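You operate a simulated robot arm through the tools that you are given. There is no shell and no other tool. Be economical: measure what you need, move in short steps, check, and stop when the job is done.

The job below is to be done with a simulated two-armed robot. You get a single attempt, and the scene is never put back.

Task
Save the height on the yellow card to button 2, then test it: down on 1, back up on 2.

It is judged by the outcome, as a careful person would: the job done as asked, and still so three seconds after it is handed in. It fails if anything else is knocked over, pushed out of place, dropped, spilled or broken.

Robot
Two 7-joint arms with fingered hands on one trunk, on a base that drives. Base frame: it is fixed to the floor where the robot stands at the start and does not move with it; the origin is under the middle of the robot, x ahead of it, y to its left, z up; the surface under the hand at the start is at about z = 0.745. Units: m, degrees, N and s.
The left shoulder is at the start at [0.07, 0.162, 1.19], the right one opposite. With the tool pointing down near the work surface each hand reaches from about 0.26 to 0.8 m from the robot's upright axis, wherever it stands, measured 20 degrees to its own side. Payload 4 kg a hand.
The TCP of each hand is the grasp point between the finger pads, 0.026 m short of the fingertips. In the tool frame z runs along the fingers and y along their closing line. Largest opening 0.132 m; the body of the gripper starts 0.073 m behind the TCP. The gripper is a hand of 4 fingers: y runs from the thumb to the fingers, the wrist lies at [0, 0, -0.224] in the tool frame.
Orientation is that of the tool frame in the base frame, as [roll, pitch, yaw] about the fixed x, y, z axes, in that order (R = Rz(yaw) Ry(pitch) Rx(roll)). With the fingers straight down and closing along the base's y, the tool's x points along the base's -x, its y along +y and its z along -z.

Tools
- The arms move only by the tool send_rows. It takes "left_increments", "right_increments" or both (then of equal length, played together; a hand with none holds still); each is a list of rows, each a list of 6 numbers: the shift along the tool's x, y, z in m, then the turn, a rotation vector about the tool's x, y, z in degrees. In form: [[tx, ty, tz, ax, ay, az], ...]. A call has 1 to 12 rows; each row shifts and turns the commanded pose from where the row before left it, along the tool's axes as they then stand. Rows are played at 5 a second. More than 0.05 m and 8.6 degrees between two rows, and nothing of the call is played. A pose out of reach is approached as far as the arm can. The call stops where the force on the tool passes 60 N (or 10 N more than at its start, if that is more) or the arm is blocked; 0.2 s more then pass. In this call time passes only in rows, and 0.2 s behind the last. The reply holds the time, the measured pose of the TCP, the force on the tool along the base axes, the opening and the grip force, in the units named above and with some noise, with the torque about the TCP (base axes, N m) and any sound that the robot's microphone picked up, and new pictures: "pictures" is both (left out), scene, wrist or none (wrist: the cameras of the hands that moved).
- Cameras (640 x 400 px; columns grow to the right, rows downward): "scene" is now at [0.1397, -0.0063, 1.4185]; the picture's right is [-0.08, -1.00, 0.00], its down [-0.59, 0.05, -0.81] and it looks along [0.81, -0.06, -0.59] (base axes); focal length 270 px, centre (320, 200). "left" rides on the left gripper at [-0.073, 0.006, -0.094] in its tool frame; the picture's right is [-0.08, -1.00, 0.00], its down [0.79, -0.06, -0.62] and it looks along [0.61, -0.05, 0.79] (tool axes); focal length 230 px, centre (320, 200). "right" rides on the right gripper at [0.073, 0.006, -0.094] in its tool frame; the picture's right is [-0.08, 1.00, 0.00], its down [-0.79, -0.06, -0.62] and it looks along [-0.61, -0.05, 0.79] (tool axes); focal length 230 px, centre (320, 200). There is no depth. A picture from a camera that has moved, and an enlarged one, comes with that camera's place and axes in the base frame and with its lens.
- move_column(by): slides the trunk up (or, below 0, down) by that many m; the arms and the scene camera ride with it, the base frame stays. It gives what a move gives, with no picture.
- roll_base(legs): drives the robot by 1 to 6 legs, each [ahead, left, turn to the left] in m, m and degrees, along the robot's own axes; the way and the turn of a leg run together, so that a leg with both is an arc; at most 1.5 m and 180 degrees a leg. The arms and the cameras ride along, it lands a little off, and it stops where it bumps. It gives what a move gives, and a new picture of the scene camera.
- finger_targets(finger1, finger2, finger3, thumb_bend, hand): sets how far each is bent, from 0 (flat) to 1 (curled in); at 0.3 the hand is open as for a grip, at 0.7 the pads meet at the TCP. One left out holds its place. A second passes; each finger stops where it meets its share of the squeeze, and holds until it gets a number again. It is the only way to open and close the hand. It gives what a move gives, with no picture; readings hold the bend of each and the force on the fingers (four entries, about 0 where the hand has none), thumb and palm.
- pan_tilt(pan, tilt): turns the head with the scene camera to pan (to the left, within 86 degrees either way) and tilt (down, from -29 to 69), counted from straight ahead of the robot. It gives what a move gives, and a new picture of the scene camera.
- enlarge(camera, box): a new picture of the part [left, top, right, bottom] of that camera's present view, enlarged. The clock stands still meanwhile.
- close_job(): hands the job in; it is judged then, once.

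Go step by step. Nothing tells you exact positions but the pictures and the camera data: compare them with the known pose of the tool, close in by small moves and look again before you grip or let go. The budget is 120 turns and 260 pictures, counting those below and the enlarged ones. Unless the task says otherwise, let go and move clear before handing in, and close with one line.

The tools are called after "Emit:" by a JSON object that holds its "name" and its "arguments". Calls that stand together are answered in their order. send_rows: Moves the arms, as the interface text tells. Its arguments: {"type":"object","properties":{"left_increments":{"type":"array"},"right_increments":{"type":"array"},"pictures":{"type":"string","enum":["both","scene","wrist","none"]}},"required":[]} The other tools are called the same way: move_column (by) slides the trunk up or down; finger_targets (finger1, finger2, finger3, thumb_bend, hand) moves the fingers one by one; roll_base (legs) drives the base; pan_tilt (pan, tilt) turns the head that bears the scene camera; enlarge (camera, box) takes an enlarged picture of a part of a camera's view; close_job () hands the job in.

At the start:

```text
t: 0.0
left_ee_pos: [0.5145, 0.2166, 1.2668]
left_tool_rot: [180.0, 0.0, -179.9]
left_force: [0.0, 0.6, -0.6]
left_wrist_torque: [0.0, -0.03, 0.0]
left_width: 0.1319
left_grasp_force: 0.1
left_shape: jaw
left_bend: [0.3, 0.3, 0.3, 0.3]
left_finger forces: [0.1, 0.0, 0.1, 0.0, 0.1, 0.1]
right_ee_pos: [0.6185, -0.2593, 1.1112]
right_tool_rot: [-179.9, 0.0, -180.0]
right_force: [0.4, -0.1, 0.5]
right_wrist_torque: [0.02, -0.01, 0.0]
right_width: 0.1318
right_grasp_force: 0.1
right_shape: jaw
right_bend: [0.3, 0.3, 0.3, 0.3]
right_finger forces: [0.1, 0.0, 0.1, 0.1, 0.0, 0.0]
trunk travel left (down, up): [-0.67, 0.27]
robot x, y, heading: [0.0039, -0.0004, -0.0]
head pan, tilt: [-4.6, 36.1]
```

scene: 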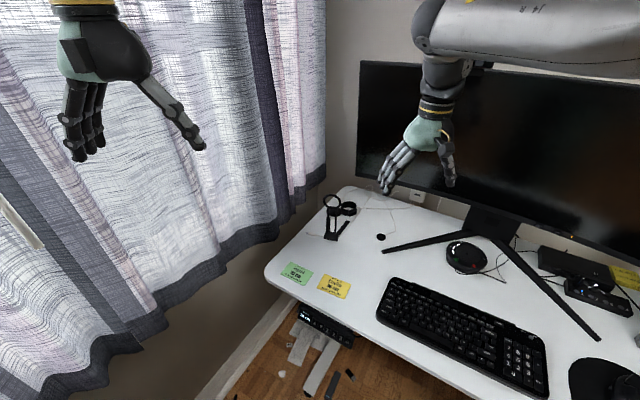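
right: 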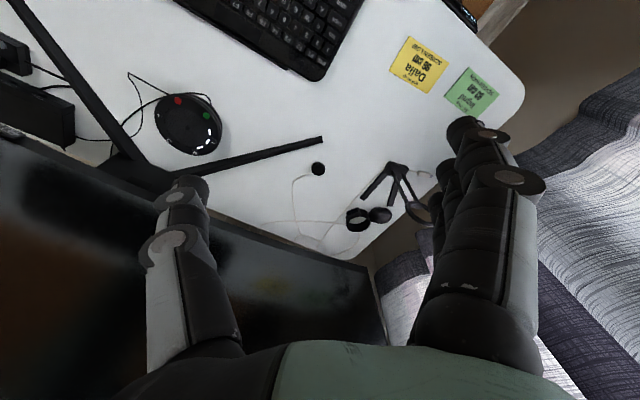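
left: 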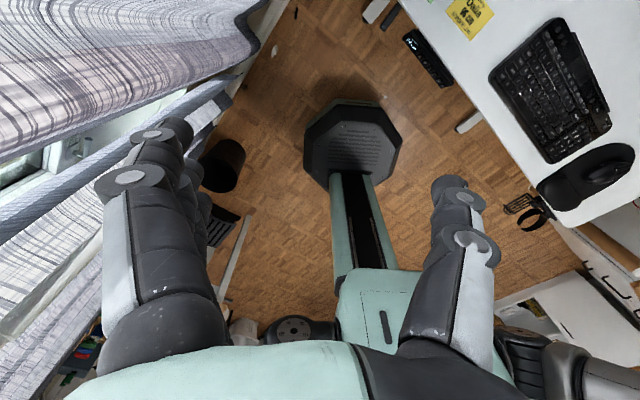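

I see a standing desk with a yellow and a green card, and a control panel under the front edge near the left corner. I'll enlarge the cards and the panel first.

Emit:
{"name": "enlarge", "arguments": {"camera": "scene", "box": [270, 250, 370, 312]}}

Emit:
{"name": "enlarge", "arguments": {"camera": "scene", "box": [280, 295, 380, 357]}}

Emit:
{"name": "enlarge", "arguments": {"camera": "left", "box": [380, 10, 480, 72]}}

Emit:
{"name": "enlarge", "arguments": {"camera": "right", "box": [380, 30, 500, 110]}}

```text
6.40 times, centred on (320, 281) of scene
camera zoom: at [0.1397, -0.0063, 1.4185], right [-0.08, -1.0, 0.0], down [-0.59, 0.05, -0.81], along [0.81, -0.06, -0.59], focal length 1729 px, centre (320, -318)
```

zoom: 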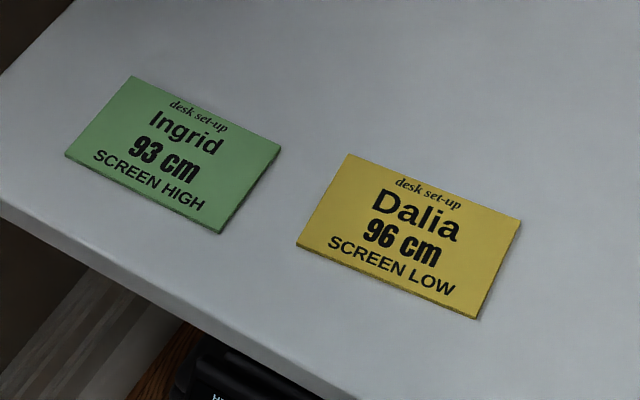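

```text
6.40 times, centred on (330, 326) of scene
camera zoom: at [0.1397, -0.0063, 1.4185], right [-0.08, -1.0, 0.0], down [-0.59, 0.05, -0.81], along [0.81, -0.06, -0.59], focal length 1729 px, centre (256, -606)
```

zoom: 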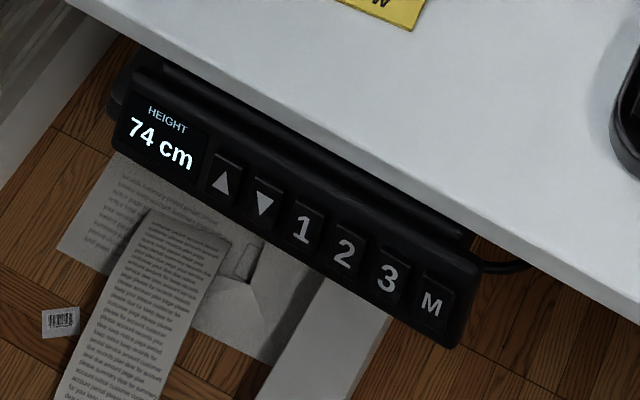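

```text
6.40 times, centred on (430, 41) of left
camera zoom: at [0.5881, 0.2219, 1.3597], right [0.08, -1.0, 0.0], down [-0.79, -0.06, 0.62], along [-0.61, -0.05, -0.79], focal length 1472 px, centre (-384, 1218)
```

zoom: 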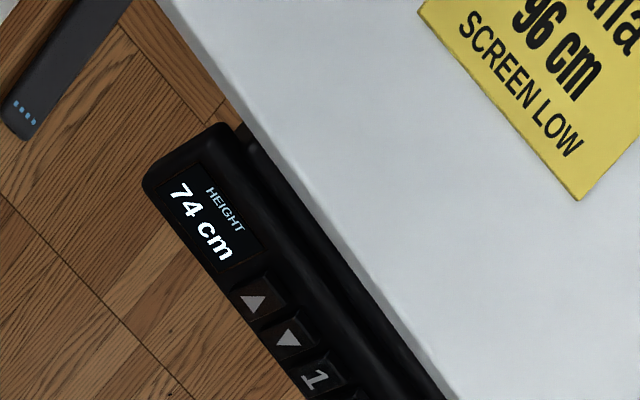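

```text
5.00 times, centred on (440, 70) of right
camera zoom: at [0.5456, -0.2528, 1.2044], right [0.08, 1.0, 0.0], down [0.79, -0.06, 0.62], along [0.61, -0.05, -0.79], focal length 1150 px, centre (-280, 850)
```

zoom: 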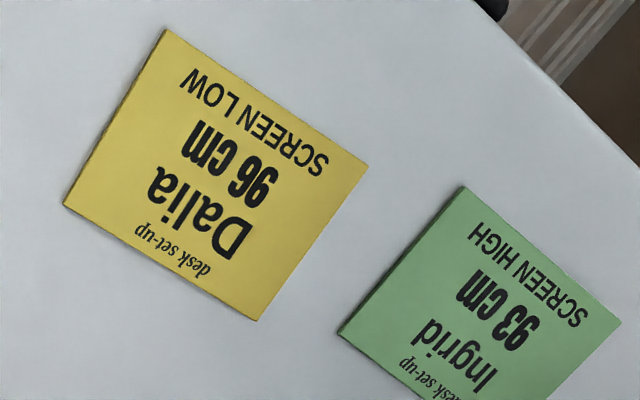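

Yellow card: Dalia, 96 cm (screen low). The desk reads 74 and its panel has up, down, 1, 2, 3 and M buttons, roughly around (0.52, -0.055, 0.705), with the desk turned about -37°. I'll pull the right arm back from the monitor before the desk rises, then look around.

Emit:
{"name": "send_rows", "arguments": {"right_increments": [[0.04, 0, -0.03, 0, 0, 0], [0.05, 0, -0.02, 0, 0, 0], [0.05, 0, -0.02, 0, 0, 0], [0.05, 0, -0.02, 0, 0, 0], [0.05, 0, -0.02, 0, 0, 0], [0.04, 0, -0.02, 0, 0, 0]], "pictures": "none"}}

Emit:
{"name": "pan_tilt", "arguments": {"pan": -40, "tilt": 40}}

Emit:
{"name": "finger_targets", "arguments": {"hand": "left", "finger1": 0.5, "finger2": 1, "finger3": 1, "thumb_bend": 0.0}}

Emit:
{"name": "enlarge", "arguments": {"camera": "left", "box": [0, 0, 640, 400]}}

```text
refused: row 2 steps farther than a row can; nothing moved
```

```text
t: 1.0
left_ee_pos: [0.5166, 0.2166, 1.2667]
left_tool_rot: [-179.9, 0.0, 180.0]
left_force: [1.1, 0.3, -0.6]
left_wrist_torque: [0.01, 0.0, 0.02]
left_width: 0.1319
left_grasp_force: 0.0
left_shape: jaw
left_bend: [0.3, 0.3, 0.3, 0.3]
left_finger forces: [0.1, 0.1, 0.0, 0.0, 0.0, 0.0]
right_ee_pos: [0.6184, -0.2585, 1.1112]
right_tool_rot: [-180.0, -0.1, -179.9]
right_force: [-0.1, 0.4, 0.4]
right_wrist_torque: [0.02, 0.0, -0.02]
right_width: 0.1319
right_grasp_force: 0.0
right_shape: jaw
right_bend: [0.3, 0.3, 0.3, 0.3]
right_finger forces: [0.1, 0.0, 0.0, 0.0, 0.0, 0.0]
trunk travel left (down, up): [-0.67, 0.27]
robot x, y, heading: [0.0025, 0.0073, 0.1]
head pan, tilt: [-40.0, 40.0]
camera scene: at [0.1177, -0.0539, 1.4127], right [-0.64, -0.77, 0.0], down [-0.49, 0.41, -0.77], along [0.59, -0.49, -0.64], focal length 270 px, centre (320, 200)
```

scene: 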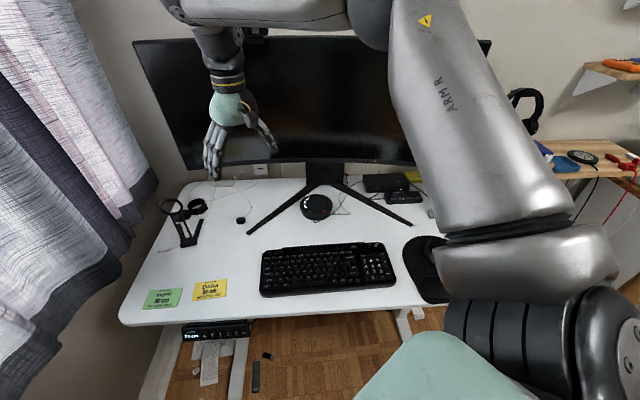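

```text
t: 2.0
left_ee_pos: [0.5153, 0.2168, 1.2663]
left_tool_rot: [180.0, 0.0, 180.0]
left_force: [-0.9, -0.8, 0.4]
left_wrist_torque: [-0.02, 0.03, 0.01]
left_width: 0.123
left_grasp_force: 0.1
left_shape: fingers
left_bend: [0.5, 1.0, 1.0, 0.0]
left_finger forces: [0.1, 0.0, 0.1, 0.0, 0.0, 0.0]
right_ee_pos: [0.6179, -0.2587, 1.1103]
right_tool_rot: [-180.0, 0.0, 179.9]
right_force: [-0.3, -0.6, -0.3]
right_wrist_torque: [0.02, -0.02, 0.0]
right_width: 0.1319
right_grasp_force: 0.1
right_shape: jaw
right_bend: [0.3, 0.3, 0.3, 0.3]
right_finger forces: [0.0, 0.0, 0.1, 0.1, 0.1, 0.0]
trunk travel left (down, up): [-0.67, 0.27]
robot x, y, heading: [0.0016, -0.0001, 0.1]
head pan, tilt: [-40.0, 40.0]
```

```text
1.00 times, centred on (320, 200) of left (not enlarged: the box is as wide or as high as the picture)
camera zoom: at [0.5881, 0.2219, 1.3597], right [0.08, -1.0, 0.0], down [-0.79, -0.06, 0.62], along [-0.61, -0.05, -0.79], focal length 230 px, centre (320, 200)
```

zoom: 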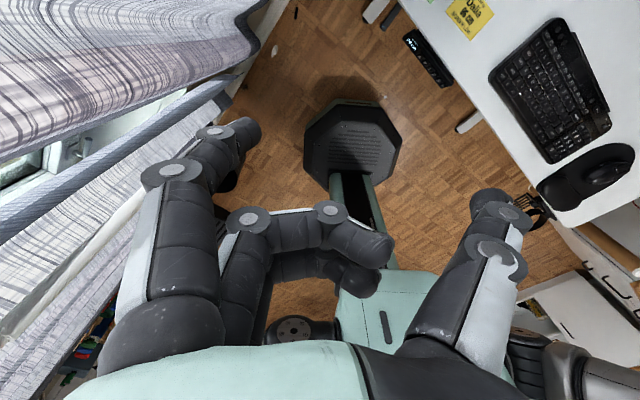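

The desk is clear to rise except for the right arm over it. I'll retract that arm in smaller steps.

Emit:
{"name": "send_rows", "arguments": {"right_increments": [[0.035, 0, -0.03, 0, 0, 0], [0.035, 0, -0.03, 0, 0, 0], [0.035, 0, -0.03, 0, 0, 0], [0.045, 0, -0.02, 0, 0, 0], [0.045, 0, -0.02, 0, 0, 0], [0.045, 0, -0.01, 0, 0, 0], [0.045, 0, -0.01, 0, 0, 0]], "pictures": "scene"}}

Emit:
{"name": "pan_tilt", "arguments": {"pan": -75, "tilt": 45}}

```text
t: 3.6
left_ee_pos: [0.5137, 0.2161, 1.268]
left_tool_rot: [-179.9, 0.2, 179.9]
left_force: [0.0, -1.3, 0.3]
left_wrist_torque: [-0.01, 0.01, 0.02]
left_width: 0.1228
left_grasp_force: 0.2
left_shape: fingers
left_bend: [0.5, 1.0, 1.0, 0.0]
left_finger forces: [0.0, 0.0, 0.0, 0.1, 0.0, 0.1]
right_ee_pos: [0.3602, -0.2264, 1.2206]
right_tool_rot: [179.9, 0.2, 179.9]
right_force: [-0.2, 0.2, 0.1]
right_wrist_torque: [-0.03, -0.05, 0.03]
right_width: 0.1319
right_grasp_force: 0.1
right_shape: jaw
right_bend: [0.3, 0.3, 0.3, 0.3]
right_finger forces: [0.1, 0.0, 0.1, 0.0, 0.0, 0.1]
right hand out of reach, approached as far as the arm can: row 6, 7
trunk travel left (down, up): [-0.67, 0.27]
robot x, y, heading: [0.0025, 0.0014, 0.0]
head pan, tilt: [-40.0, 40.0]
camera scene: at [0.1163, -0.0548, 1.4128], right [-0.64, -0.77, 0.0], down [-0.49, 0.41, -0.77], along [0.59, -0.49, -0.64], focal length 270 px, centre (320, 200)
```

scene: 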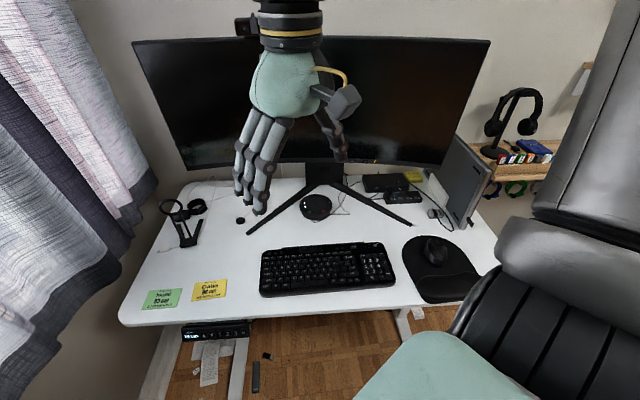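

```text
t: 4.6
left_ee_pos: [0.516, 0.2166, 1.2657]
left_tool_rot: [180.0, 0.0, 180.0]
left_force: [0.5, 0.0, 0.2]
left_wrist_torque: [0.02, -0.01, 0.01]
left_width: 0.1232
left_grasp_force: 0.1
left_shape: fingers
left_bend: [0.5, 1.0, 1.0, 0.0]
left_finger forces: [0.0, 0.0, 0.0, 0.1, 0.0, 0.1]
right_ee_pos: [0.3624, -0.2251, 1.2205]
right_tool_rot: [180.0, 0.0, 180.0]
right_force: [-0.4, -1.1, 0.3]
right_wrist_torque: [0.02, -0.04, 0.0]
right_width: 0.1315
right_grasp_force: 0.1
right_shape: jaw
right_bend: [0.3, 0.3, 0.3, 0.3]
right_finger forces: [0.0, 0.0, 0.1, 0.0, 0.1, 0.0]
trunk travel left (down, up): [-0.67, 0.27]
robot x, y, heading: [-0.0001, -0.0014, -0.0]
head pan, tilt: [-75.0, 45.0]
camera scene: at [0.0737, -0.0779, 1.4054], right [-0.97, -0.26, 0.0], down [-0.18, 0.68, -0.71], along [0.18, -0.68, -0.71], focal length 270 px, centre (320, 200)
```

scene: 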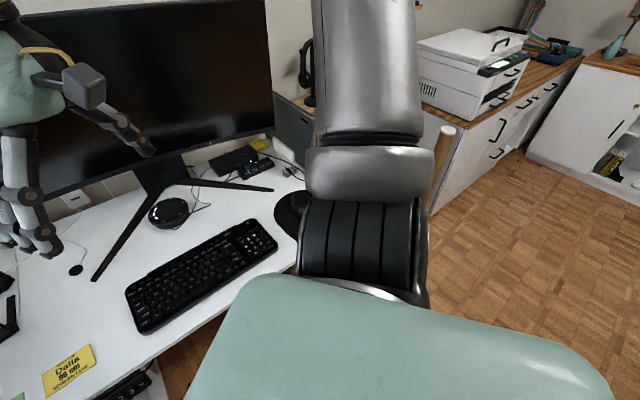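

The right arm is now high and clear. I'll turn the base to face the desk squarely and back off a little so the left hand meets the panel front-on.

Emit:
{"name": "roll_base", "arguments": {"legs": [[0, 0, -37], [-0.1, 0, 0]]}}

Emit:
{"name": "pan_tilt", "arguments": {"pan": 20, "tilt": 45}}

Emit:
{"name": "enlarge", "arguments": {"camera": "left", "box": [0, 0, 640, 400]}}

```text
t: 7.5
left_ee_pos: [0.4642, -0.08, 1.2658]
left_tool_rot: [180.0, -0.1, 142.8]
left_force: [-0.5, 0.7, 0.0]
left_wrist_torque: [0.01, 0.05, 0.03]
left_width: 0.123
left_grasp_force: 0.1
left_shape: fingers
left_bend: [0.5, 1.0, 1.0, 0.0]
left_finger forces: [0.0, 0.0, 0.0, 0.0, 0.0, 0.0]
right_ee_pos: [0.0741, -0.3383, 1.2201]
right_tool_rot: [179.9, -0.1, 142.8]
right_force: [-0.2, 0.4, 0.0]
right_wrist_torque: [-0.01, 0.02, 0.03]
right_width: 0.132
right_grasp_force: 0.0
right_shape: jaw
right_bend: [0.3, 0.3, 0.3, 0.3]
right_finger forces: [0.0, 0.0, 0.0, 0.0, 0.0, 0.0]
trunk travel left (down, up): [-0.67, 0.27]
robot x, y, heading: [-0.0776, 0.0575, -37.4]
head pan, tilt: [-75.0, 45.0]
camera scene: at [-0.0659, -0.0463, 1.4053], right [-0.93, 0.38, 0.0], down [0.27, 0.66, -0.71], along [-0.27, -0.65, -0.71], focal length 270 px, centre (320, 200)
```

scene: 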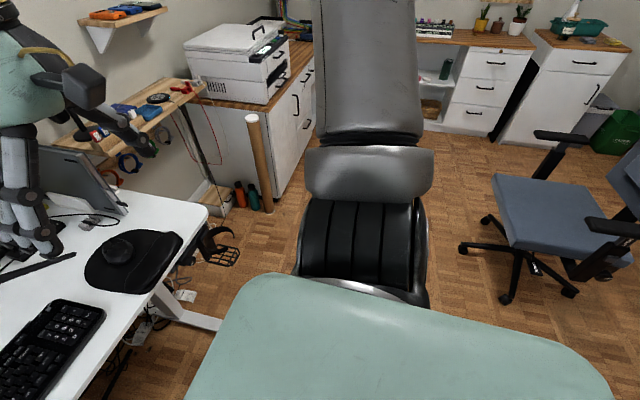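

```text
t: 9.2
left_ee_pos: [0.4624, -0.0787, 1.2675]
left_tool_rot: [179.9, 0.0, 142.8]
left_force: [-0.2, 0.1, 0.1]
left_wrist_torque: [0.0, 0.0, -0.03]
left_width: 0.1231
left_grasp_force: 0.1
left_shape: fingers
left_bend: [0.5, 1.0, 1.0, 0.0]
left_finger forces: [0.0, 0.0, 0.0, 0.0, 0.1, 0.0]
right_ee_pos: [0.0727, -0.3399, 1.2208]
right_tool_rot: [180.0, 0.0, 142.7]
right_force: [0.2, -0.3, 0.8]
right_wrist_torque: [-0.01, 0.01, 0.01]
right_width: 0.1317
right_grasp_force: 0.0
right_shape: jaw
right_bend: [0.3, 0.3, 0.3, 0.3]
right_finger forces: [0.0, 0.0, 0.0, 0.1, 0.1, 0.1]
trunk travel left (down, up): [-0.67, 0.27]
robot x, y, heading: [-0.0787, 0.0567, -37.1]
head pan, tilt: [20.0, 45.0]
camera scene: at [0.0413, 0.0059, 1.4054], right [-0.3, -0.96, 0.0], down [-0.68, 0.21, -0.71], along [0.68, -0.21, -0.71], focal length 270 px, centre (320, 200)
```

scene: 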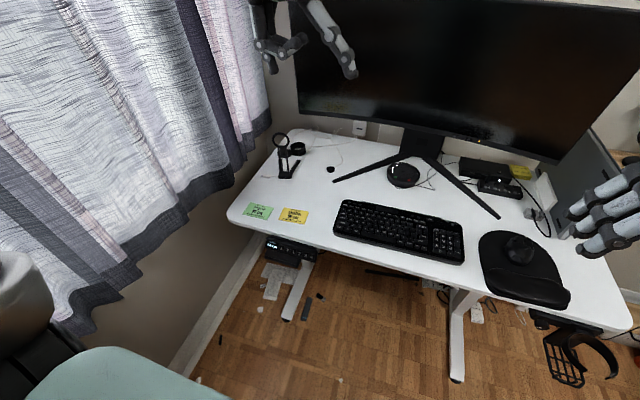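

```text
1.00 times, centred on (320, 200) of left (not enlarged: the box is as wide or as high as the picture)
camera zoom: at [0.5243, -0.119, 1.3595], right [-0.54, -0.84, 0.0], down [-0.66, 0.43, 0.62], along [-0.52, 0.33, -0.79], focal length 230 px, centre (320, 200)
```

zoom: 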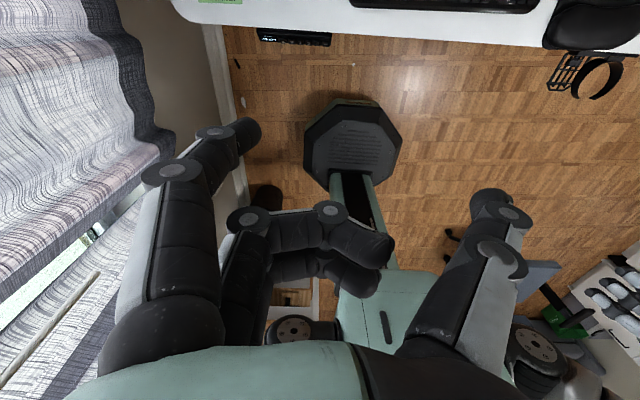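

The desk is now square to the robot, with the panel ahead and to the left. I'll zoom in on it.

Emit:
{"name": "enlarge", "arguments": {"camera": "scene", "box": [250, 225, 330, 275]}}

Emit:
{"name": "enlarge", "arguments": {"camera": "left", "box": [250, 10, 346, 70]}}

```text
8.00 times, centred on (290, 250) of scene
camera zoom: at [0.0413, 0.0059, 1.4054], right [-0.3, -0.96, 0.0], down [-0.68, 0.21, -0.71], along [0.68, -0.21, -0.71], focal length 2161 px, centre (560, -200)
```

zoom: 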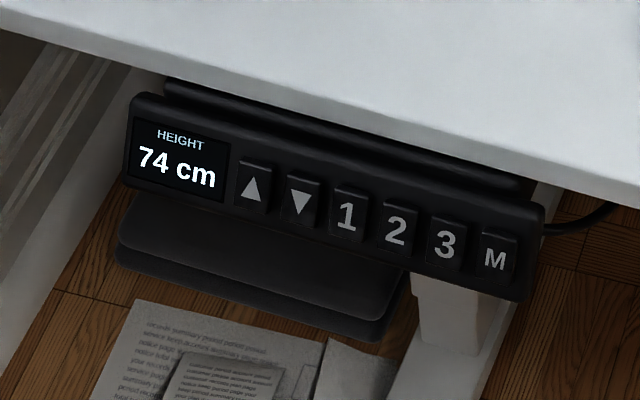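

```text
6.67 times, centred on (298, 40) of left
camera zoom: at [0.5243, -0.119, 1.3595], right [-0.54, -0.84, 0.0], down [-0.66, 0.43, 0.62], along [-0.52, 0.33, -0.79], focal length 1534 px, centre (467, 1267)
```

zoom: 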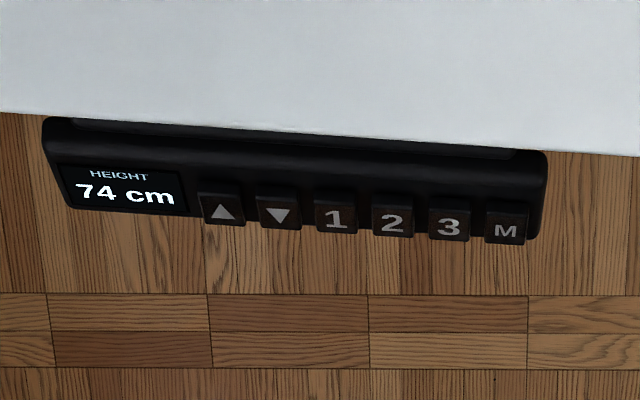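

The panel face slopes up about 31°, and button 1 is near (0.515, -0.058, 0.712). I'll back off a bit more for arm room and curl the thumb, leaving only finger 1 extended.

Emit:
{"name": "roll_base", "arguments": {"legs": [[-0.15, 0, 0]]}}

Emit:
{"name": "finger_targets", "arguments": {"hand": "left", "finger1": 0.5, "thumb_bend": 0.9}}

Emit:
{"name": "enlarge", "arguments": {"camera": "left", "box": [0, 0, 640, 400]}}

Emit:
{"name": "enlarge", "arguments": {"camera": "scene", "box": [260, 180, 356, 240]}}

```text
t: 10.6
left_ee_pos: [0.3464, 0.0101, 1.2646]
left_tool_rot: [180.0, -0.1, 142.8]
left_force: [-0.5, -0.1, 0.1]
left_wrist_torque: [0.0, 0.03, 0.04]
left_width: 0.123
left_grasp_force: 0.1
left_shape: fingers
left_bend: [0.5, 1.0, 1.0, 0.0]
left_finger forces: [0.1, 0.1, 0.0, 0.1, 0.0, 0.0]
right_ee_pos: [-0.0447, -0.2501, 1.2191]
right_tool_rot: [-180.0, -0.1, 142.7]
right_force: [0.5, 0.2, -0.3]
right_wrist_torque: [0.03, 0.03, 0.0]
right_width: 0.1317
right_grasp_force: 0.0
right_shape: jaw
right_bend: [0.3, 0.3, 0.3, 0.3]
right_finger forces: [0.0, 0.0, 0.0, 0.0, 0.1, 0.0]
trunk travel left (down, up): [-0.67, 0.27]
robot x, y, heading: [-0.197, 0.149, -37.1]
head pan, tilt: [20.0, 45.0]
camera scene: at [-0.0761, 0.095, 1.4051], right [-0.3, -0.96, 0.0], down [-0.68, 0.21, -0.71], along [0.67, -0.21, -0.71], focal length 270 px, centre (320, 200)
```

scene: 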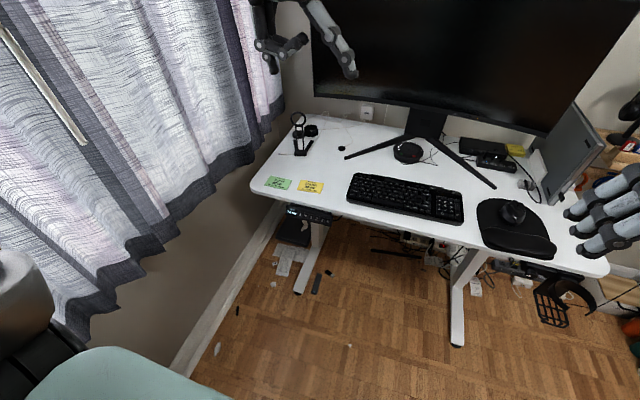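

```text
t: 11.6
left_ee_pos: [0.3438, 0.0098, 1.2653]
left_tool_rot: [179.9, 0.0, 142.7]
left_force: [0.9, -0.2, -1.2]
left_wrist_torque: [-0.01, 0.02, 0.02]
left_width: 0.0311
left_grasp_force: 0.1
left_shape: fingers
left_bend: [0.5, 1.0, 1.0, 0.83]
left_finger forces: [0.1, 0.1, 0.0, 0.0, 0.0, 0.0]
right_ee_pos: [-0.0446, -0.2497, 1.219]
right_tool_rot: [-179.9, -0.1, 142.7]
right_force: [0.2, -0.3, -0.2]
right_wrist_torque: [-0.01, 0.01, 0.02]
right_width: 0.132
right_grasp_force: 0.1
right_shape: jaw
right_bend: [0.3, 0.3, 0.3, 0.3]
right_finger forces: [0.0, 0.0, 0.1, 0.1, 0.0, 0.1]
trunk travel left (down, up): [-0.67, 0.27]
robot x, y, heading: [-0.1962, 0.1509, -37.3]
head pan, tilt: [20.0, 45.0]
```

```text
1.00 times, centred on (320, 200) of left (not enlarged: the box is as wide or as high as the picture)
camera zoom: at [0.4056, -0.0292, 1.3589], right [-0.54, -0.84, 0.0], down [-0.66, 0.43, 0.62], along [-0.52, 0.33, -0.79], focal length 230 px, centre (320, 200)
```

zoom: 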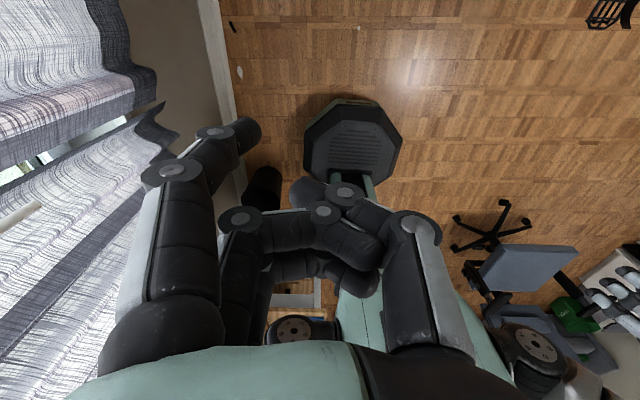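

```text
6.67 times, centred on (308, 210) of scene
camera zoom: at [-0.0775, 0.096, 1.4054], right [-0.3, -0.96, 0.0], down [-0.68, 0.21, -0.71], along [0.68, -0.21, -0.71], focal length 1801 px, centre (400, 133)
```

zoom: 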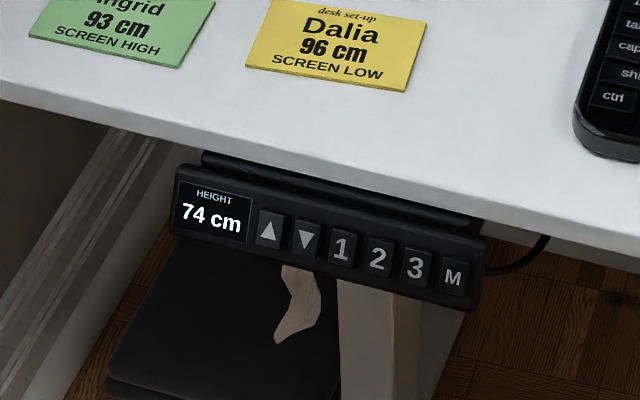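

Only finger 1 sticks out, and I'll straighten it a little more so its tip leads clearly. Then I'll lower and tilt the hand toward a standoff in front of the panel.

Emit:
{"name": "finger_targets", "arguments": {"hand": "left", "finger1": 0.38}}

Emit:
{"name": "send_rows", "arguments": {"left_increments": [[0, 0, 0.045, 0, 0, 0], [0, 0, 0.045, 0, 0, 0], [0, 0, 0.045, 0, 0, 0], [0, 0, 0.045, 0, 0, 0], [0, 0, 0.045, 0, 0, 0], [0, 0, 0.045, 0, 0, 0], [0, 0, 0.045, 0, 0, 0], [0, 0, 0.045, 0, 0, 0], [0, 0, 0.045, 0, 0, 0]], "pictures": "none"}}

Emit:
{"name": "send_rows", "arguments": {"left_increments": [[0, 0, 0, 0, -8.43, 0], [0, 0, 0, 0, -8.43, 0], [0, 0, 0, 0, -8.43, 0], [0, 0, 0, 0, -8.43, 0], [0, 0, 0, 0, -8.43, 0], [0, 0, 0, 0, -8.43, 0], [0, 0, 0, 0, -8.43, 0]], "pictures": "both"}}

```text
t: 12.6
left_ee_pos: [0.3447, 0.0128, 1.2655]
left_tool_rot: [179.9, 0.0, 142.8]
left_force: [0.2, -0.4, -0.6]
left_wrist_torque: [0.02, 0.0, 0.0]
left_width: 0.0465
left_grasp_force: 0.1
left_shape: fingers
left_bend: [0.38, 1.0, 1.0, 0.83]
left_finger forces: [0.0, 0.0, 0.0, 0.0, 0.0, 0.1]
right_ee_pos: [-0.0475, -0.2473, 1.2197]
right_tool_rot: [-179.9, -0.2, 142.7]
right_force: [-0.1, 0.6, 0.2]
right_wrist_torque: [-0.03, -0.01, -0.01]
right_width: 0.1316
right_grasp_force: 0.0
right_shape: jaw
right_bend: [0.3, 0.3, 0.3, 0.3]
right_finger forces: [0.0, 0.0, 0.0, 0.1, 0.1, 0.0]
trunk travel left (down, up): [-0.67, 0.27]
robot x, y, heading: [-0.2019, 0.1512, -37.3]
head pan, tilt: [20.0, 45.0]
```

```text
t: 14.6
left_ee_pos: [0.3441, 0.0124, 0.8612]
left_tool_rot: [-180.0, -0.1, 142.8]
left_force: [0.7, 0.1, 0.3]
left_wrist_torque: [-0.01, -0.02, -0.02]
left_width: 0.0463
left_grasp_force: 0.1
left_shape: fingers
left_bend: [0.38, 1.0, 1.0, 0.83]
left_finger forces: [0.0, 0.0, 0.1, 0.0, 0.0, 0.1]
right_ee_pos: [-0.0446, -0.249, 1.2208]
right_tool_rot: [180.0, -0.1, 142.7]
right_force: [0.9, 0.1, -0.5]
right_wrist_torque: [0.03, 0.0, -0.01]
right_width: 0.1319
right_grasp_force: 0.1
right_shape: jaw
right_bend: [0.3, 0.3, 0.3, 0.3]
right_finger forces: [0.1, 0.0, 0.1, 0.0, 0.0, 0.0]
trunk travel left (down, up): [-0.67, 0.27]
robot x, y, heading: [-0.1972, 0.1478, -37.0]
head pan, tilt: [20.0, 45.0]
```

```text
t: 16.2
left_ee_pos: [0.3406, 0.0083, 0.8596]
left_tool_rot: [-179.7, 51.9, 142.5]
left_force: [0.0, 0.2, 0.1]
left_wrist_torque: [0.02, 0.02, -0.01]
left_width: 0.0466
left_grasp_force: 0.0
left_shape: fingers
left_bend: [0.38, 1.0, 1.0, 0.83]
left_finger forces: [0.0, 0.0, 0.0, 0.1, 0.1, 0.0]
left hand out of reach, approached as far as the arm can: row 7
right_ee_pos: [-0.0454, -0.2494, 1.2199]
right_tool_rot: [179.9, -0.2, 142.7]
right_force: [0.3, -0.2, -0.7]
right_wrist_torque: [0.03, -0.03, -0.02]
right_width: 0.1319
right_grasp_force: 0.0
right_shape: jaw
right_bend: [0.3, 0.3, 0.3, 0.3]
right_finger forces: [0.0, 0.0, 0.0, 0.1, 0.0, 0.0]
trunk travel left (down, up): [-0.67, 0.27]
robot x, y, heading: [-0.198, 0.1486, -37.5]
head pan, tilt: [20.0, 45.0]
camera scene: at [-0.078, 0.0956, 1.4054], right [-0.3, -0.96, 0.0], down [-0.68, 0.21, -0.71], along [0.68, -0.21, -0.71], focal length 270 px, centre (320, 200)
camera left: at [0.3216, 0.0298, 0.9749], right [-0.57, -0.82, 0.06], down [-0.81, 0.54, -0.24], along [0.16, -0.19, -0.97], focal length 230 px, centre (320, 200)
```

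scene: 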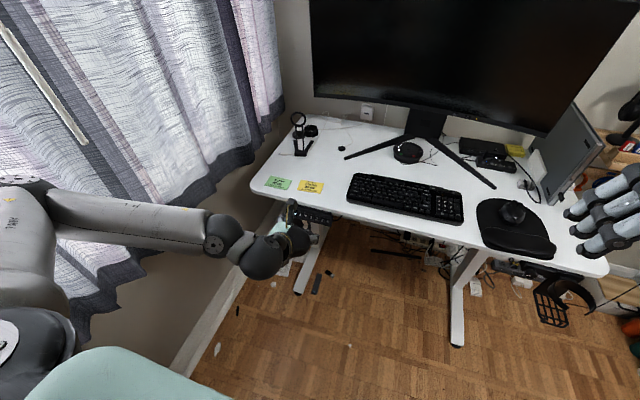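
left: 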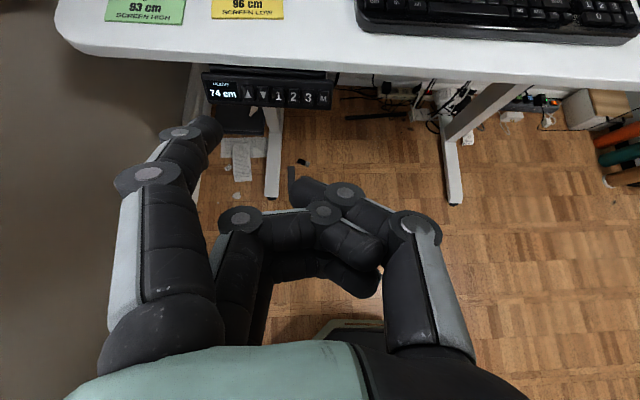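

The wrist camera sees the panel and the fingertip together, so I'll advance toward the up button in small steps.

Emit:
{"name": "send_rows", "arguments": {"left_increments": [[0.005, 0.005, 0.024, 0, 0, 0], [0.005, 0.005, 0.024, 0, 0, 0], [0.005, 0.005, 0.024, 0, 0, 0], [0.005, 0.005, 0.024, 0, 0, 0], [0.005, 0.005, 0.024, 0, 0, 0]], "pictures": "wrist"}}

Emit:
{"name": "enlarge", "arguments": {"camera": "left", "box": [140, 50, 380, 200]}}

```text
t: 17.4
left_ee_pos: [0.4176, -0.0223, 0.7669]
left_tool_rot: [-179.5, 51.9, 142.6]
left_force: [-0.2, 0.7, -0.2]
left_wrist_torque: [0.02, -0.03, -0.01]
left_width: 0.0464
left_grasp_force: 0.1
left_shape: fingers
left_bend: [0.38, 1.0, 1.0, 0.83]
left_finger forces: [0.1, 0.0, 0.1, 0.0, 0.0, 0.0]
right_ee_pos: [-0.0452, -0.2491, 1.2204]
right_tool_rot: [179.9, -0.1, 142.7]
right_force: [-0.2, -0.5, 0.0]
right_wrist_torque: [0.0, -0.01, 0.03]
right_width: 0.1318
right_grasp_force: 0.1
right_shape: jaw
right_bend: [0.3, 0.3, 0.3, 0.3]
right_finger forces: [0.0, 0.0, 0.0, 0.1, 0.0, 0.0]
trunk travel left (down, up): [-0.67, 0.27]
robot x, y, heading: [-0.1973, 0.1515, -37.3]
head pan, tilt: [20.0, 45.0]
camera left: at [0.3993, 0.0003, 0.8807], right [-0.57, -0.82, 0.07], down [-0.8, 0.54, -0.24], along [0.16, -0.19, -0.97], focal length 230 px, centre (320, 200)
```

left: 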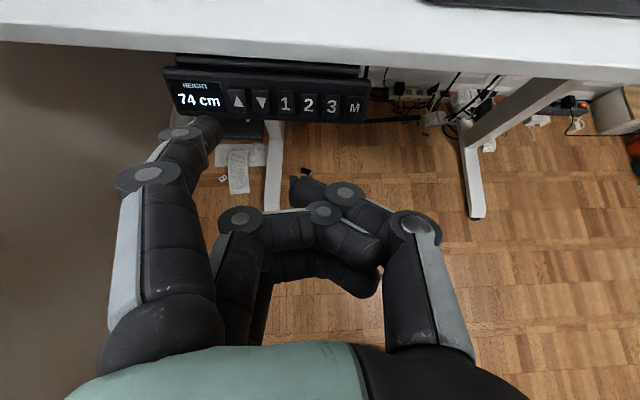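

```text
2.67 times, centred on (260, 125) of left
camera zoom: at [0.3993, 0.0003, 0.8807], right [-0.57, -0.82, 0.07], down [-0.8, 0.54, -0.24], along [0.16, -0.19, -0.97], focal length 614 px, centre (480, 400)
```

zoom: 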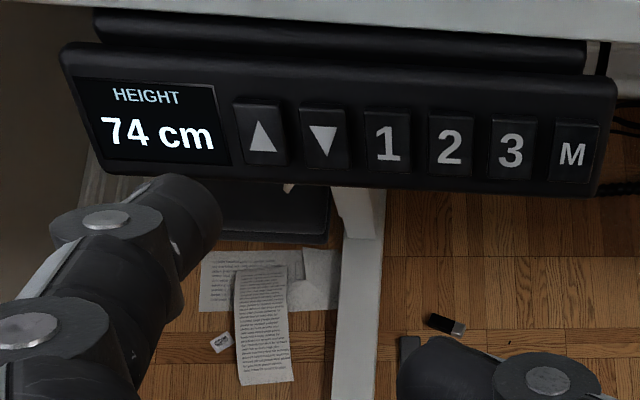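

The fingertip is about 8 cm short of the up button and nearly in line. I'll move in closer and check the alignment again.

Emit:
{"name": "send_rows", "arguments": {"left_increments": [[0.001, 0.001, 0.02, 0, 0, 0], [0.001, 0.001, 0.02, 0, 0, 0], [0.001, 0.001, 0.015, 0, 0, 0]], "pictures": "none"}}

Emit:
{"name": "enlarge", "arguments": {"camera": "left", "box": [140, 50, 380, 200]}}

Emit:
{"name": "enlarge", "arguments": {"camera": "scene", "box": [260, 190, 340, 240]}}

```text
t: 18.2
left_ee_pos: [0.4525, -0.0446, 0.7289]
left_tool_rot: [-179.6, 51.9, 142.7]
left_force: [0.7, -0.9, 0.7]
left_wrist_torque: [-0.01, 0.0, -0.01]
left_width: 0.0463
left_grasp_force: 0.1
left_shape: fingers
left_bend: [0.38, 1.0, 1.0, 0.83]
left_finger forces: [0.0, 0.0, 0.1, 0.1, 0.1, 0.0]
right_ee_pos: [-0.0461, -0.25, 1.2195]
right_tool_rot: [179.9, 0.0, 142.7]
right_force: [-0.4, -0.4, -0.8]
right_wrist_torque: [0.01, 0.0, 0.04]
right_width: 0.132
right_grasp_force: 0.2
right_shape: jaw
right_bend: [0.3, 0.3, 0.3, 0.3]
right_finger forces: [0.0, 0.1, 0.0, 0.1, 0.0, 0.1]
trunk travel left (down, up): [-0.67, 0.27]
robot x, y, heading: [-0.1981, 0.1496, -37.4]
head pan, tilt: [20.0, 45.0]
```

```text
2.67 times, centred on (260, 125) of left
camera zoom: at [0.4334, -0.0225, 0.8445], right [-0.57, -0.82, 0.07], down [-0.81, 0.54, -0.24], along [0.16, -0.19, -0.97], focal length 614 px, centre (480, 400)
```

zoom: 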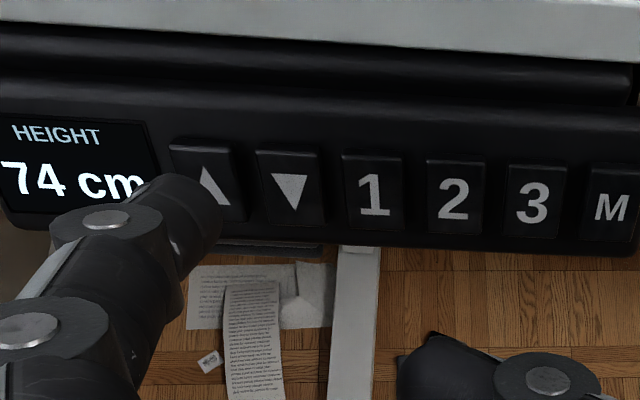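

```text
8.00 times, centred on (300, 215) of scene
camera zoom: at [-0.0779, 0.0964, 1.4054], right [-0.3, -0.96, 0.0], down [-0.68, 0.21, -0.71], along [0.68, -0.21, -0.71], focal length 2161 px, centre (480, 80)
```

zoom: 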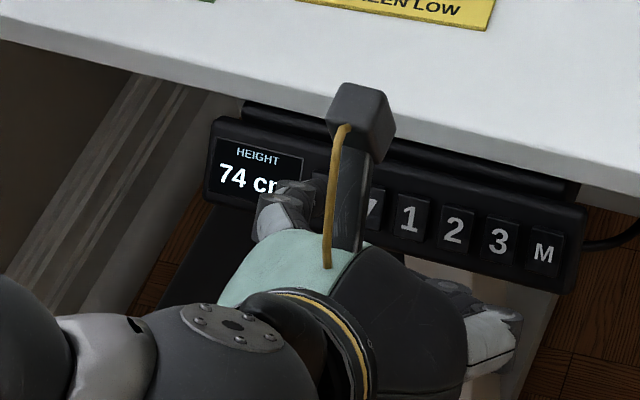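

Nearly in contact. The tip needs about 3 mm more to the left and 4 mm lower for the up button.

Emit:
{"name": "send_rows", "arguments": {"left_increments": [[0.004, 0.003, 0.004, 0, 0, 0], [0, 0, 0.006, 0, 0, 0]], "pictures": "none"}}

Emit:
{"name": "enlarge", "arguments": {"camera": "left", "box": [140, 70, 300, 170]}}

```text
t: 18.8
left_ee_pos: [0.4593, -0.0456, 0.721]
left_tool_rot: [-179.5, 51.9, 142.6]
left_force: [-0.3, 0.0, 0.1]
left_wrist_torque: [0.0, -0.01, 0.0]
left_width: 0.0461
left_grasp_force: 0.1
left_shape: fingers
left_bend: [0.38, 1.0, 1.0, 0.83]
left_finger forces: [0.0, 0.0, 0.0, 0.0, 0.0, 0.0]
right_ee_pos: [-0.0458, -0.2493, 1.2198]
right_tool_rot: [-180.0, -0.1, 142.7]
right_force: [-0.2, 0.6, 0.2]
right_wrist_torque: [0.01, 0.01, -0.01]
right_width: 0.1319
right_grasp_force: 0.2
right_shape: jaw
right_bend: [0.3, 0.3, 0.3, 0.3]
right_finger forces: [0.1, 0.0, 0.2, 0.1, 0.0, 0.0]
trunk travel left (down, up): [-0.67, 0.27]
robot x, y, heading: [-0.1932, 0.1493, -37.2]
head pan, tilt: [20.0, 45.0]
```

```text
4.00 times, centred on (220, 120) of left
camera zoom: at [0.4398, -0.0235, 0.8356], right [-0.57, -0.82, 0.07], down [-0.8, 0.54, -0.24], along [0.16, -0.19, -0.97], focal length 920 px, centre (720, 520)
```

zoom: 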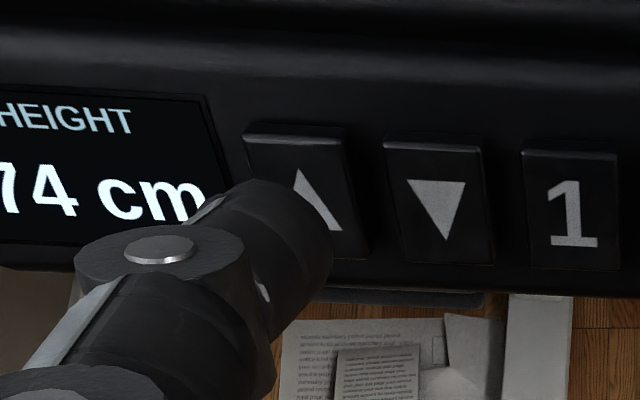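

Aligned on the up button. I'll creep in 2 mm steps, watching the force and the display.

Emit:
{"name": "send_rows", "arguments": {"left_increments": [[0, 0.001, 0.003, 0, 0, 0], [0, 0, 0.003, 0, 0, 0], [0, 0, 0.002, 0, 0, 0]], "pictures": "none"}}

Emit:
{"name": "enlarge", "arguments": {"camera": "left", "box": [140, 70, 300, 170]}}

```text
t: 19.6
left_ee_pos: [0.4633, -0.0478, 0.7162]
left_tool_rot: [-179.5, 51.9, 142.7]
left_force: [-0.7, -0.4, 0.0]
left_wrist_torque: [-0.04, 0.02, -0.02]
left_width: 0.0462
left_grasp_force: 0.1
left_shape: fingers
left_bend: [0.38, 1.0, 1.0, 0.83]
left_finger forces: [0.0, 0.0, 0.1, 0.0, 0.0, 0.0]
right_ee_pos: [-0.0452, -0.2482, 1.2199]
right_tool_rot: [179.9, -0.1, 142.6]
right_force: [0.0, 0.4, 0.2]
right_wrist_torque: [0.01, 0.03, 0.01]
right_width: 0.1318
right_grasp_force: 0.1
right_shape: jaw
right_bend: [0.3, 0.3, 0.3, 0.3]
right_finger forces: [0.1, 0.0, 0.0, 0.0, 0.1, 0.1]
trunk travel left (down, up): [-0.67, 0.27]
robot x, y, heading: [-0.196, 0.1491, -37.3]
head pan, tilt: [20.0, 45.0]
```

```text
4.00 times, centred on (220, 120) of left
camera zoom: at [0.4449, -0.0263, 0.8303], right [-0.57, -0.82, 0.07], down [-0.8, 0.54, -0.24], along [0.16, -0.19, -0.97], focal length 920 px, centre (720, 520)
```

zoom: 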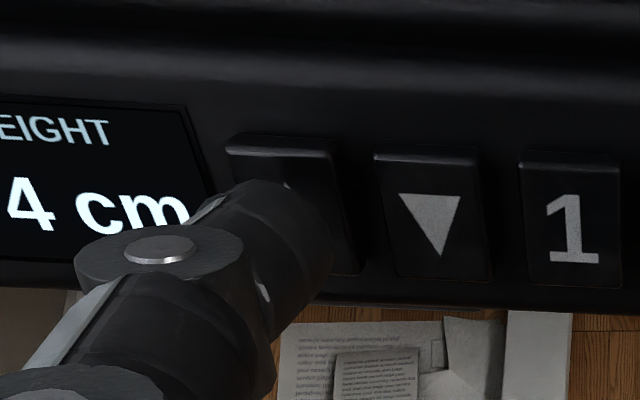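

Still no contact. I'll continue in small steps.

Emit:
{"name": "send_rows", "arguments": {"left_increments": [[0, 0.001, 0.002, 0, 0, 0], [0, 0, 0.002, 0, 0, 0], [0, 0, 0.002, 0, 0, 0]], "pictures": "none"}}

Emit:
{"name": "enlarge", "arguments": {"camera": "left", "box": [140, 70, 300, 170]}}

```text
t: 20.4
left_ee_pos: [0.468, -0.0498, 0.7121]
left_tool_rot: [-179.6, 51.9, 142.7]
left_force: [0.2, 1.0, 0.5]
left_wrist_torque: [0.03, -0.01, 0.02]
left_width: 0.0462
left_grasp_force: 0.1
left_shape: fingers
left_bend: [0.38, 1.0, 1.0, 0.83]
left_finger forces: [0.0, 0.1, 0.0, 0.1, 0.0, 0.0]
right_ee_pos: [-0.0466, -0.2487, 1.2203]
right_tool_rot: [-180.0, -0.1, 142.7]
right_force: [-1.3, -0.9, 0.8]
right_wrist_torque: [0.01, 0.0, -0.01]
right_width: 0.1316
right_grasp_force: 0.1
right_shape: jaw
right_bend: [0.3, 0.3, 0.3, 0.3]
right_finger forces: [0.0, 0.0, 0.0, 0.1, 0.0, 0.0]
trunk travel left (down, up): [-0.67, 0.27]
robot x, y, heading: [-0.1969, 0.1495, -37.3]
head pan, tilt: [20.0, 45.0]
```

```text
4.00 times, centred on (220, 120) of left
camera zoom: at [0.4495, -0.0285, 0.8265], right [-0.57, -0.82, 0.07], down [-0.8, 0.54, -0.24], along [0.16, -0.19, -0.97], focal length 920 px, centre (720, 520)
```

zoom: 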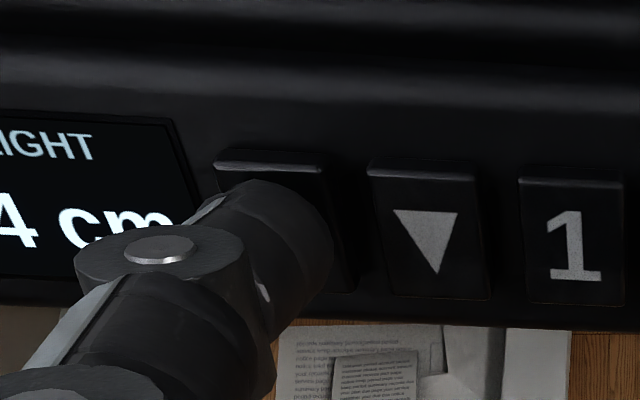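

Still free, with the tip just short. I'll keep going in 2 mm steps.

Emit:
{"name": "send_rows", "arguments": {"left_increments": [[0, 0.001, 0.002, 0, 0, 0], [0, 0, 0.002, 0, 0, 0]], "pictures": "none"}}

Emit:
{"name": "send_rows", "arguments": {"left_increments": [[0, 0, 0.002, 0, 0, 0]], "pictures": "none"}}

Emit:
{"name": "enlarge", "arguments": {"camera": "left", "box": [140, 70, 300, 170]}}

```text
t: 21.0
left_ee_pos: [0.47, -0.0518, 0.71]
left_tool_rot: [-179.4, 51.8, 142.6]
left_force: [-1.7, 0.3, 1.7]
left_wrist_torque: [0.05, -0.11, 0.09]
left_width: 0.0467
left_grasp_force: 0.6
left_shape: fingers
left_bend: [0.38, 1.0, 1.0, 0.83]
left_finger forces: [1.8, 0.0, 0.0, 0.0, 0.1, 0.1]
right_ee_pos: [-0.0465, -0.2489, 1.2193]
right_tool_rot: [-180.0, -0.1, 142.8]
right_force: [-0.4, 0.0, 0.0]
right_wrist_torque: [0.01, 0.01, -0.03]
right_width: 0.1318
right_grasp_force: 0.1
right_shape: jaw
right_bend: [0.3, 0.3, 0.3, 0.3]
right_finger forces: [0.0, 0.0, 0.0, 0.1, 0.1, 0.0]
trunk travel left (down, up): [-0.67, 0.27]
robot x, y, heading: [-0.2005, 0.1478, -37.0]
head pan, tilt: [20.0, 45.0]
heard: click
```

```text
t: 21.4
left_ee_pos: [0.4713, -0.0525, 0.7104]
left_tool_rot: [-179.6, 51.9, 142.6]
left_force: [-2.6, 2.3, 6.1]
left_wrist_torque: [0.16, -0.38, 0.13]
left_width: 0.0489
left_grasp_force: 2.4
left_shape: fingers
left_bend: [0.37, 1.0, 1.0, 0.83]
left_finger forces: [5.7, 0.1, 0.0, 0.0, 0.0, 0.0]
right_ee_pos: [-0.0485, -0.2476, 1.2223]
right_tool_rot: [180.0, 0.0, 142.6]
right_force: [-1.1, 0.3, -0.8]
right_wrist_torque: [-0.01, -0.04, 0.01]
right_width: 0.1317
right_grasp_force: 0.1
right_shape: jaw
right_bend: [0.3, 0.3, 0.3, 0.3]
right_finger forces: [0.0, 0.0, 0.0, 0.0, 0.1, 0.1]
trunk travel left (down, up): [-0.67, 0.27]
robot x, y, heading: [-0.1972, 0.1506, -37.0]
head pan, tilt: [20.0, 45.0]
```

```text
4.00 times, centred on (220, 120) of left
camera zoom: at [0.4525, -0.0301, 0.8249], right [-0.57, -0.82, 0.07], down [-0.8, 0.54, -0.24], along [0.16, -0.19, -0.97], focal length 920 px, centre (720, 520)
```

zoom: 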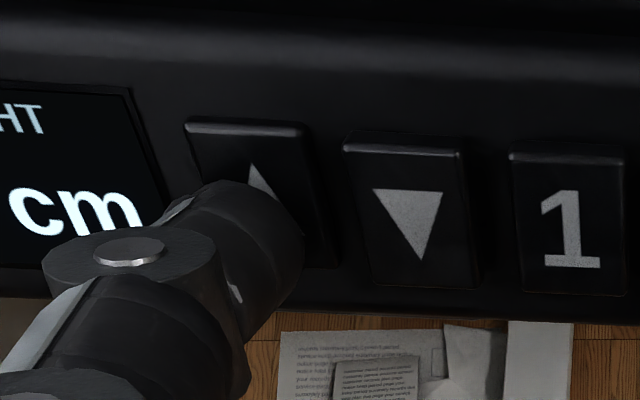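

Click: the desk is moving and the finger is still on the button. I'll check the display from the head camera.

Emit:
{"name": "enlarge", "arguments": {"camera": "left", "box": [60, 60, 380, 260]}}

Emit:
{"name": "enlarge", "arguments": {"camera": "scene", "box": [260, 190, 340, 240]}}

```text
2.00 times, centred on (220, 160) of left
camera zoom: at [0.4525, -0.0301, 0.8249], right [-0.57, -0.82, 0.07], down [-0.8, 0.54, -0.24], along [0.16, -0.19, -0.97], focal length 460 px, centre (520, 280)
```

zoom: 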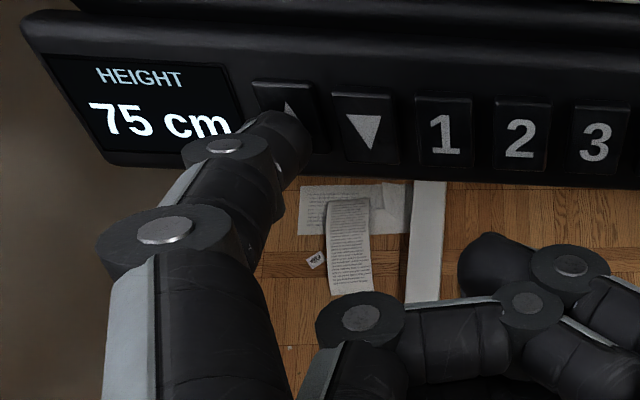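

```text
8.00 times, centred on (300, 215) of scene
camera zoom: at [-0.0805, 0.0972, 1.4058], right [-0.3, -0.96, 0.0], down [-0.67, 0.21, -0.71], along [0.68, -0.21, -0.71], focal length 2161 px, centre (480, 80)
```

zoom: 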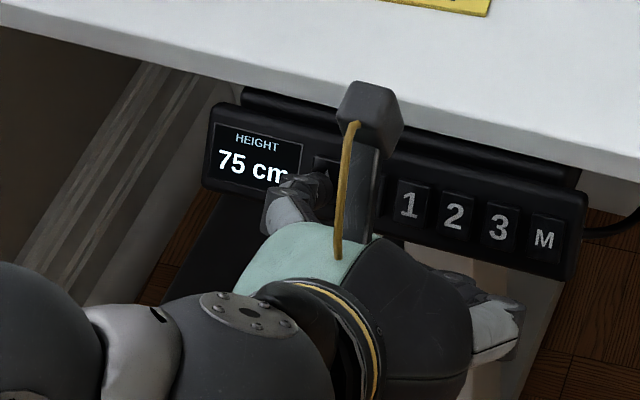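

Now 75 and rising. I'll follow the panel upward at about 4 mm per row while keeping the button pressed.

Emit:
{"name": "send_rows", "arguments": {"left_increments": [[-0.0032, 0, -0.0022, 0, 0, 0], [-0.0032, 0, -0.0022, 0, 0, 0], [-0.0032, 0, -0.0022, 0, 0, 0]], "pictures": "none"}}

Emit:
{"name": "enlarge", "arguments": {"camera": "left", "box": [60, 60, 380, 260]}}

```text
t: 22.2
left_ee_pos: [0.4686, -0.0538, 0.7262]
left_tool_rot: [-179.6, 52.3, 142.5]
left_force: [-22.7, 7.3, 27.9]
left_wrist_torque: [0.98, -2.19, 1.38]
left_width: 0.0535
left_grasp_force: 16.8
left_shape: fingers
left_bend: [0.38, 1.0, 1.0, 0.83]
left_finger forces: [33.5, 0.1, 0.0, 0.0, 0.1, 0.0]
right_ee_pos: [-0.0525, -0.2462, 1.222]
right_tool_rot: [179.7, 0.3, 142.7]
right_force: [-0.2, 1.1, -0.3]
right_wrist_torque: [0.03, 0.0, 0.01]
right_width: 0.1318
right_grasp_force: 0.0
right_shape: jaw
right_bend: [0.3, 0.3, 0.3, 0.3]
right_finger forces: [0.0, 0.1, 0.1, 0.0, 0.0, 0.1]
trunk travel left (down, up): [-0.67, 0.27]
robot x, y, heading: [-0.1974, 0.1523, -37.3]
head pan, tilt: [20.0, 45.0]
```

```text
2.00 times, centred on (220, 160) of left
camera zoom: at [0.4497, -0.0311, 0.8404], right [-0.57, -0.82, 0.07], down [-0.8, 0.54, -0.24], along [0.16, -0.19, -0.97], focal length 460 px, centre (520, 280)
```

zoom: 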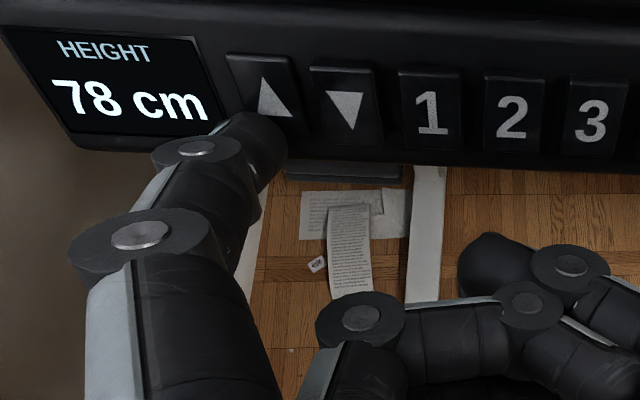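

The desk rises faster, about 3.8 cm/s, and the force is building. I'll follow faster and catch up.

Emit:
{"name": "send_rows", "arguments": {"left_increments": [[-0.0095, 0, -0.0074, 0, 0, 0], [-0.0087, 0, -0.0068, 0, 0, 0], [-0.0079, 0, -0.0062, 0, 0, 0], [-0.0067, 0, -0.0053, 0, 0, 0], [-0.0063, 0, -0.0048, 0, 0, 0]], "pictures": "none"}}

Emit:
{"name": "enlarge", "arguments": {"camera": "left", "box": [60, 60, 380, 260]}}

```text
t: 23.4
left_ee_pos: [0.4748, -0.0538, 0.7728]
left_tool_rot: [-179.5, 52.2, 142.7]
left_force: [-1.7, 4.1, 6.0]
left_wrist_torque: [0.21, -0.47, 0.32]
left_width: 0.0537
left_grasp_force: 3.4
left_shape: fingers
left_bend: [0.34, 1.0, 1.0, 0.83]
left_finger forces: [6.7, 0.0, 0.1, 0.0, 0.1, 0.0]
right_ee_pos: [-0.0461, -0.248, 1.2213]
right_tool_rot: [180.0, 0.0, 142.6]
right_force: [-0.8, -0.2, -0.1]
right_wrist_torque: [0.01, 0.01, -0.04]
right_width: 0.1318
right_grasp_force: 0.0
right_shape: jaw
right_bend: [0.3, 0.3, 0.3, 0.3]
right_finger forces: [0.1, 0.1, 0.0, 0.0, 0.0, 0.0]
trunk travel left (down, up): [-0.67, 0.27]
robot x, y, heading: [-0.1968, 0.1496, -37.1]
head pan, tilt: [20.0, 45.0]
```

```text
2.00 times, centred on (220, 160) of left
camera zoom: at [0.4559, -0.0305, 0.8873], right [-0.57, -0.82, 0.07], down [-0.8, 0.54, -0.24], along [0.16, -0.19, -0.97], focal length 460 px, centre (520, 280)
```

zoom: 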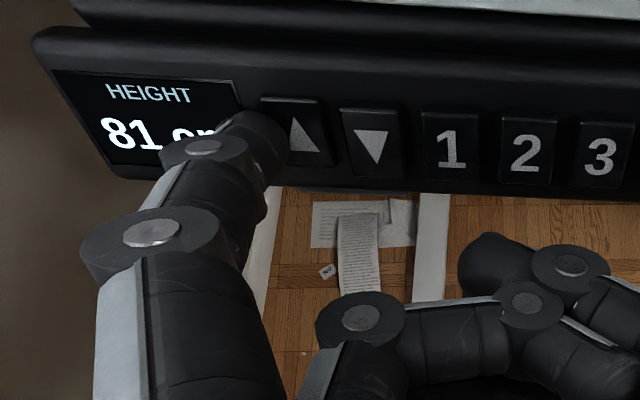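

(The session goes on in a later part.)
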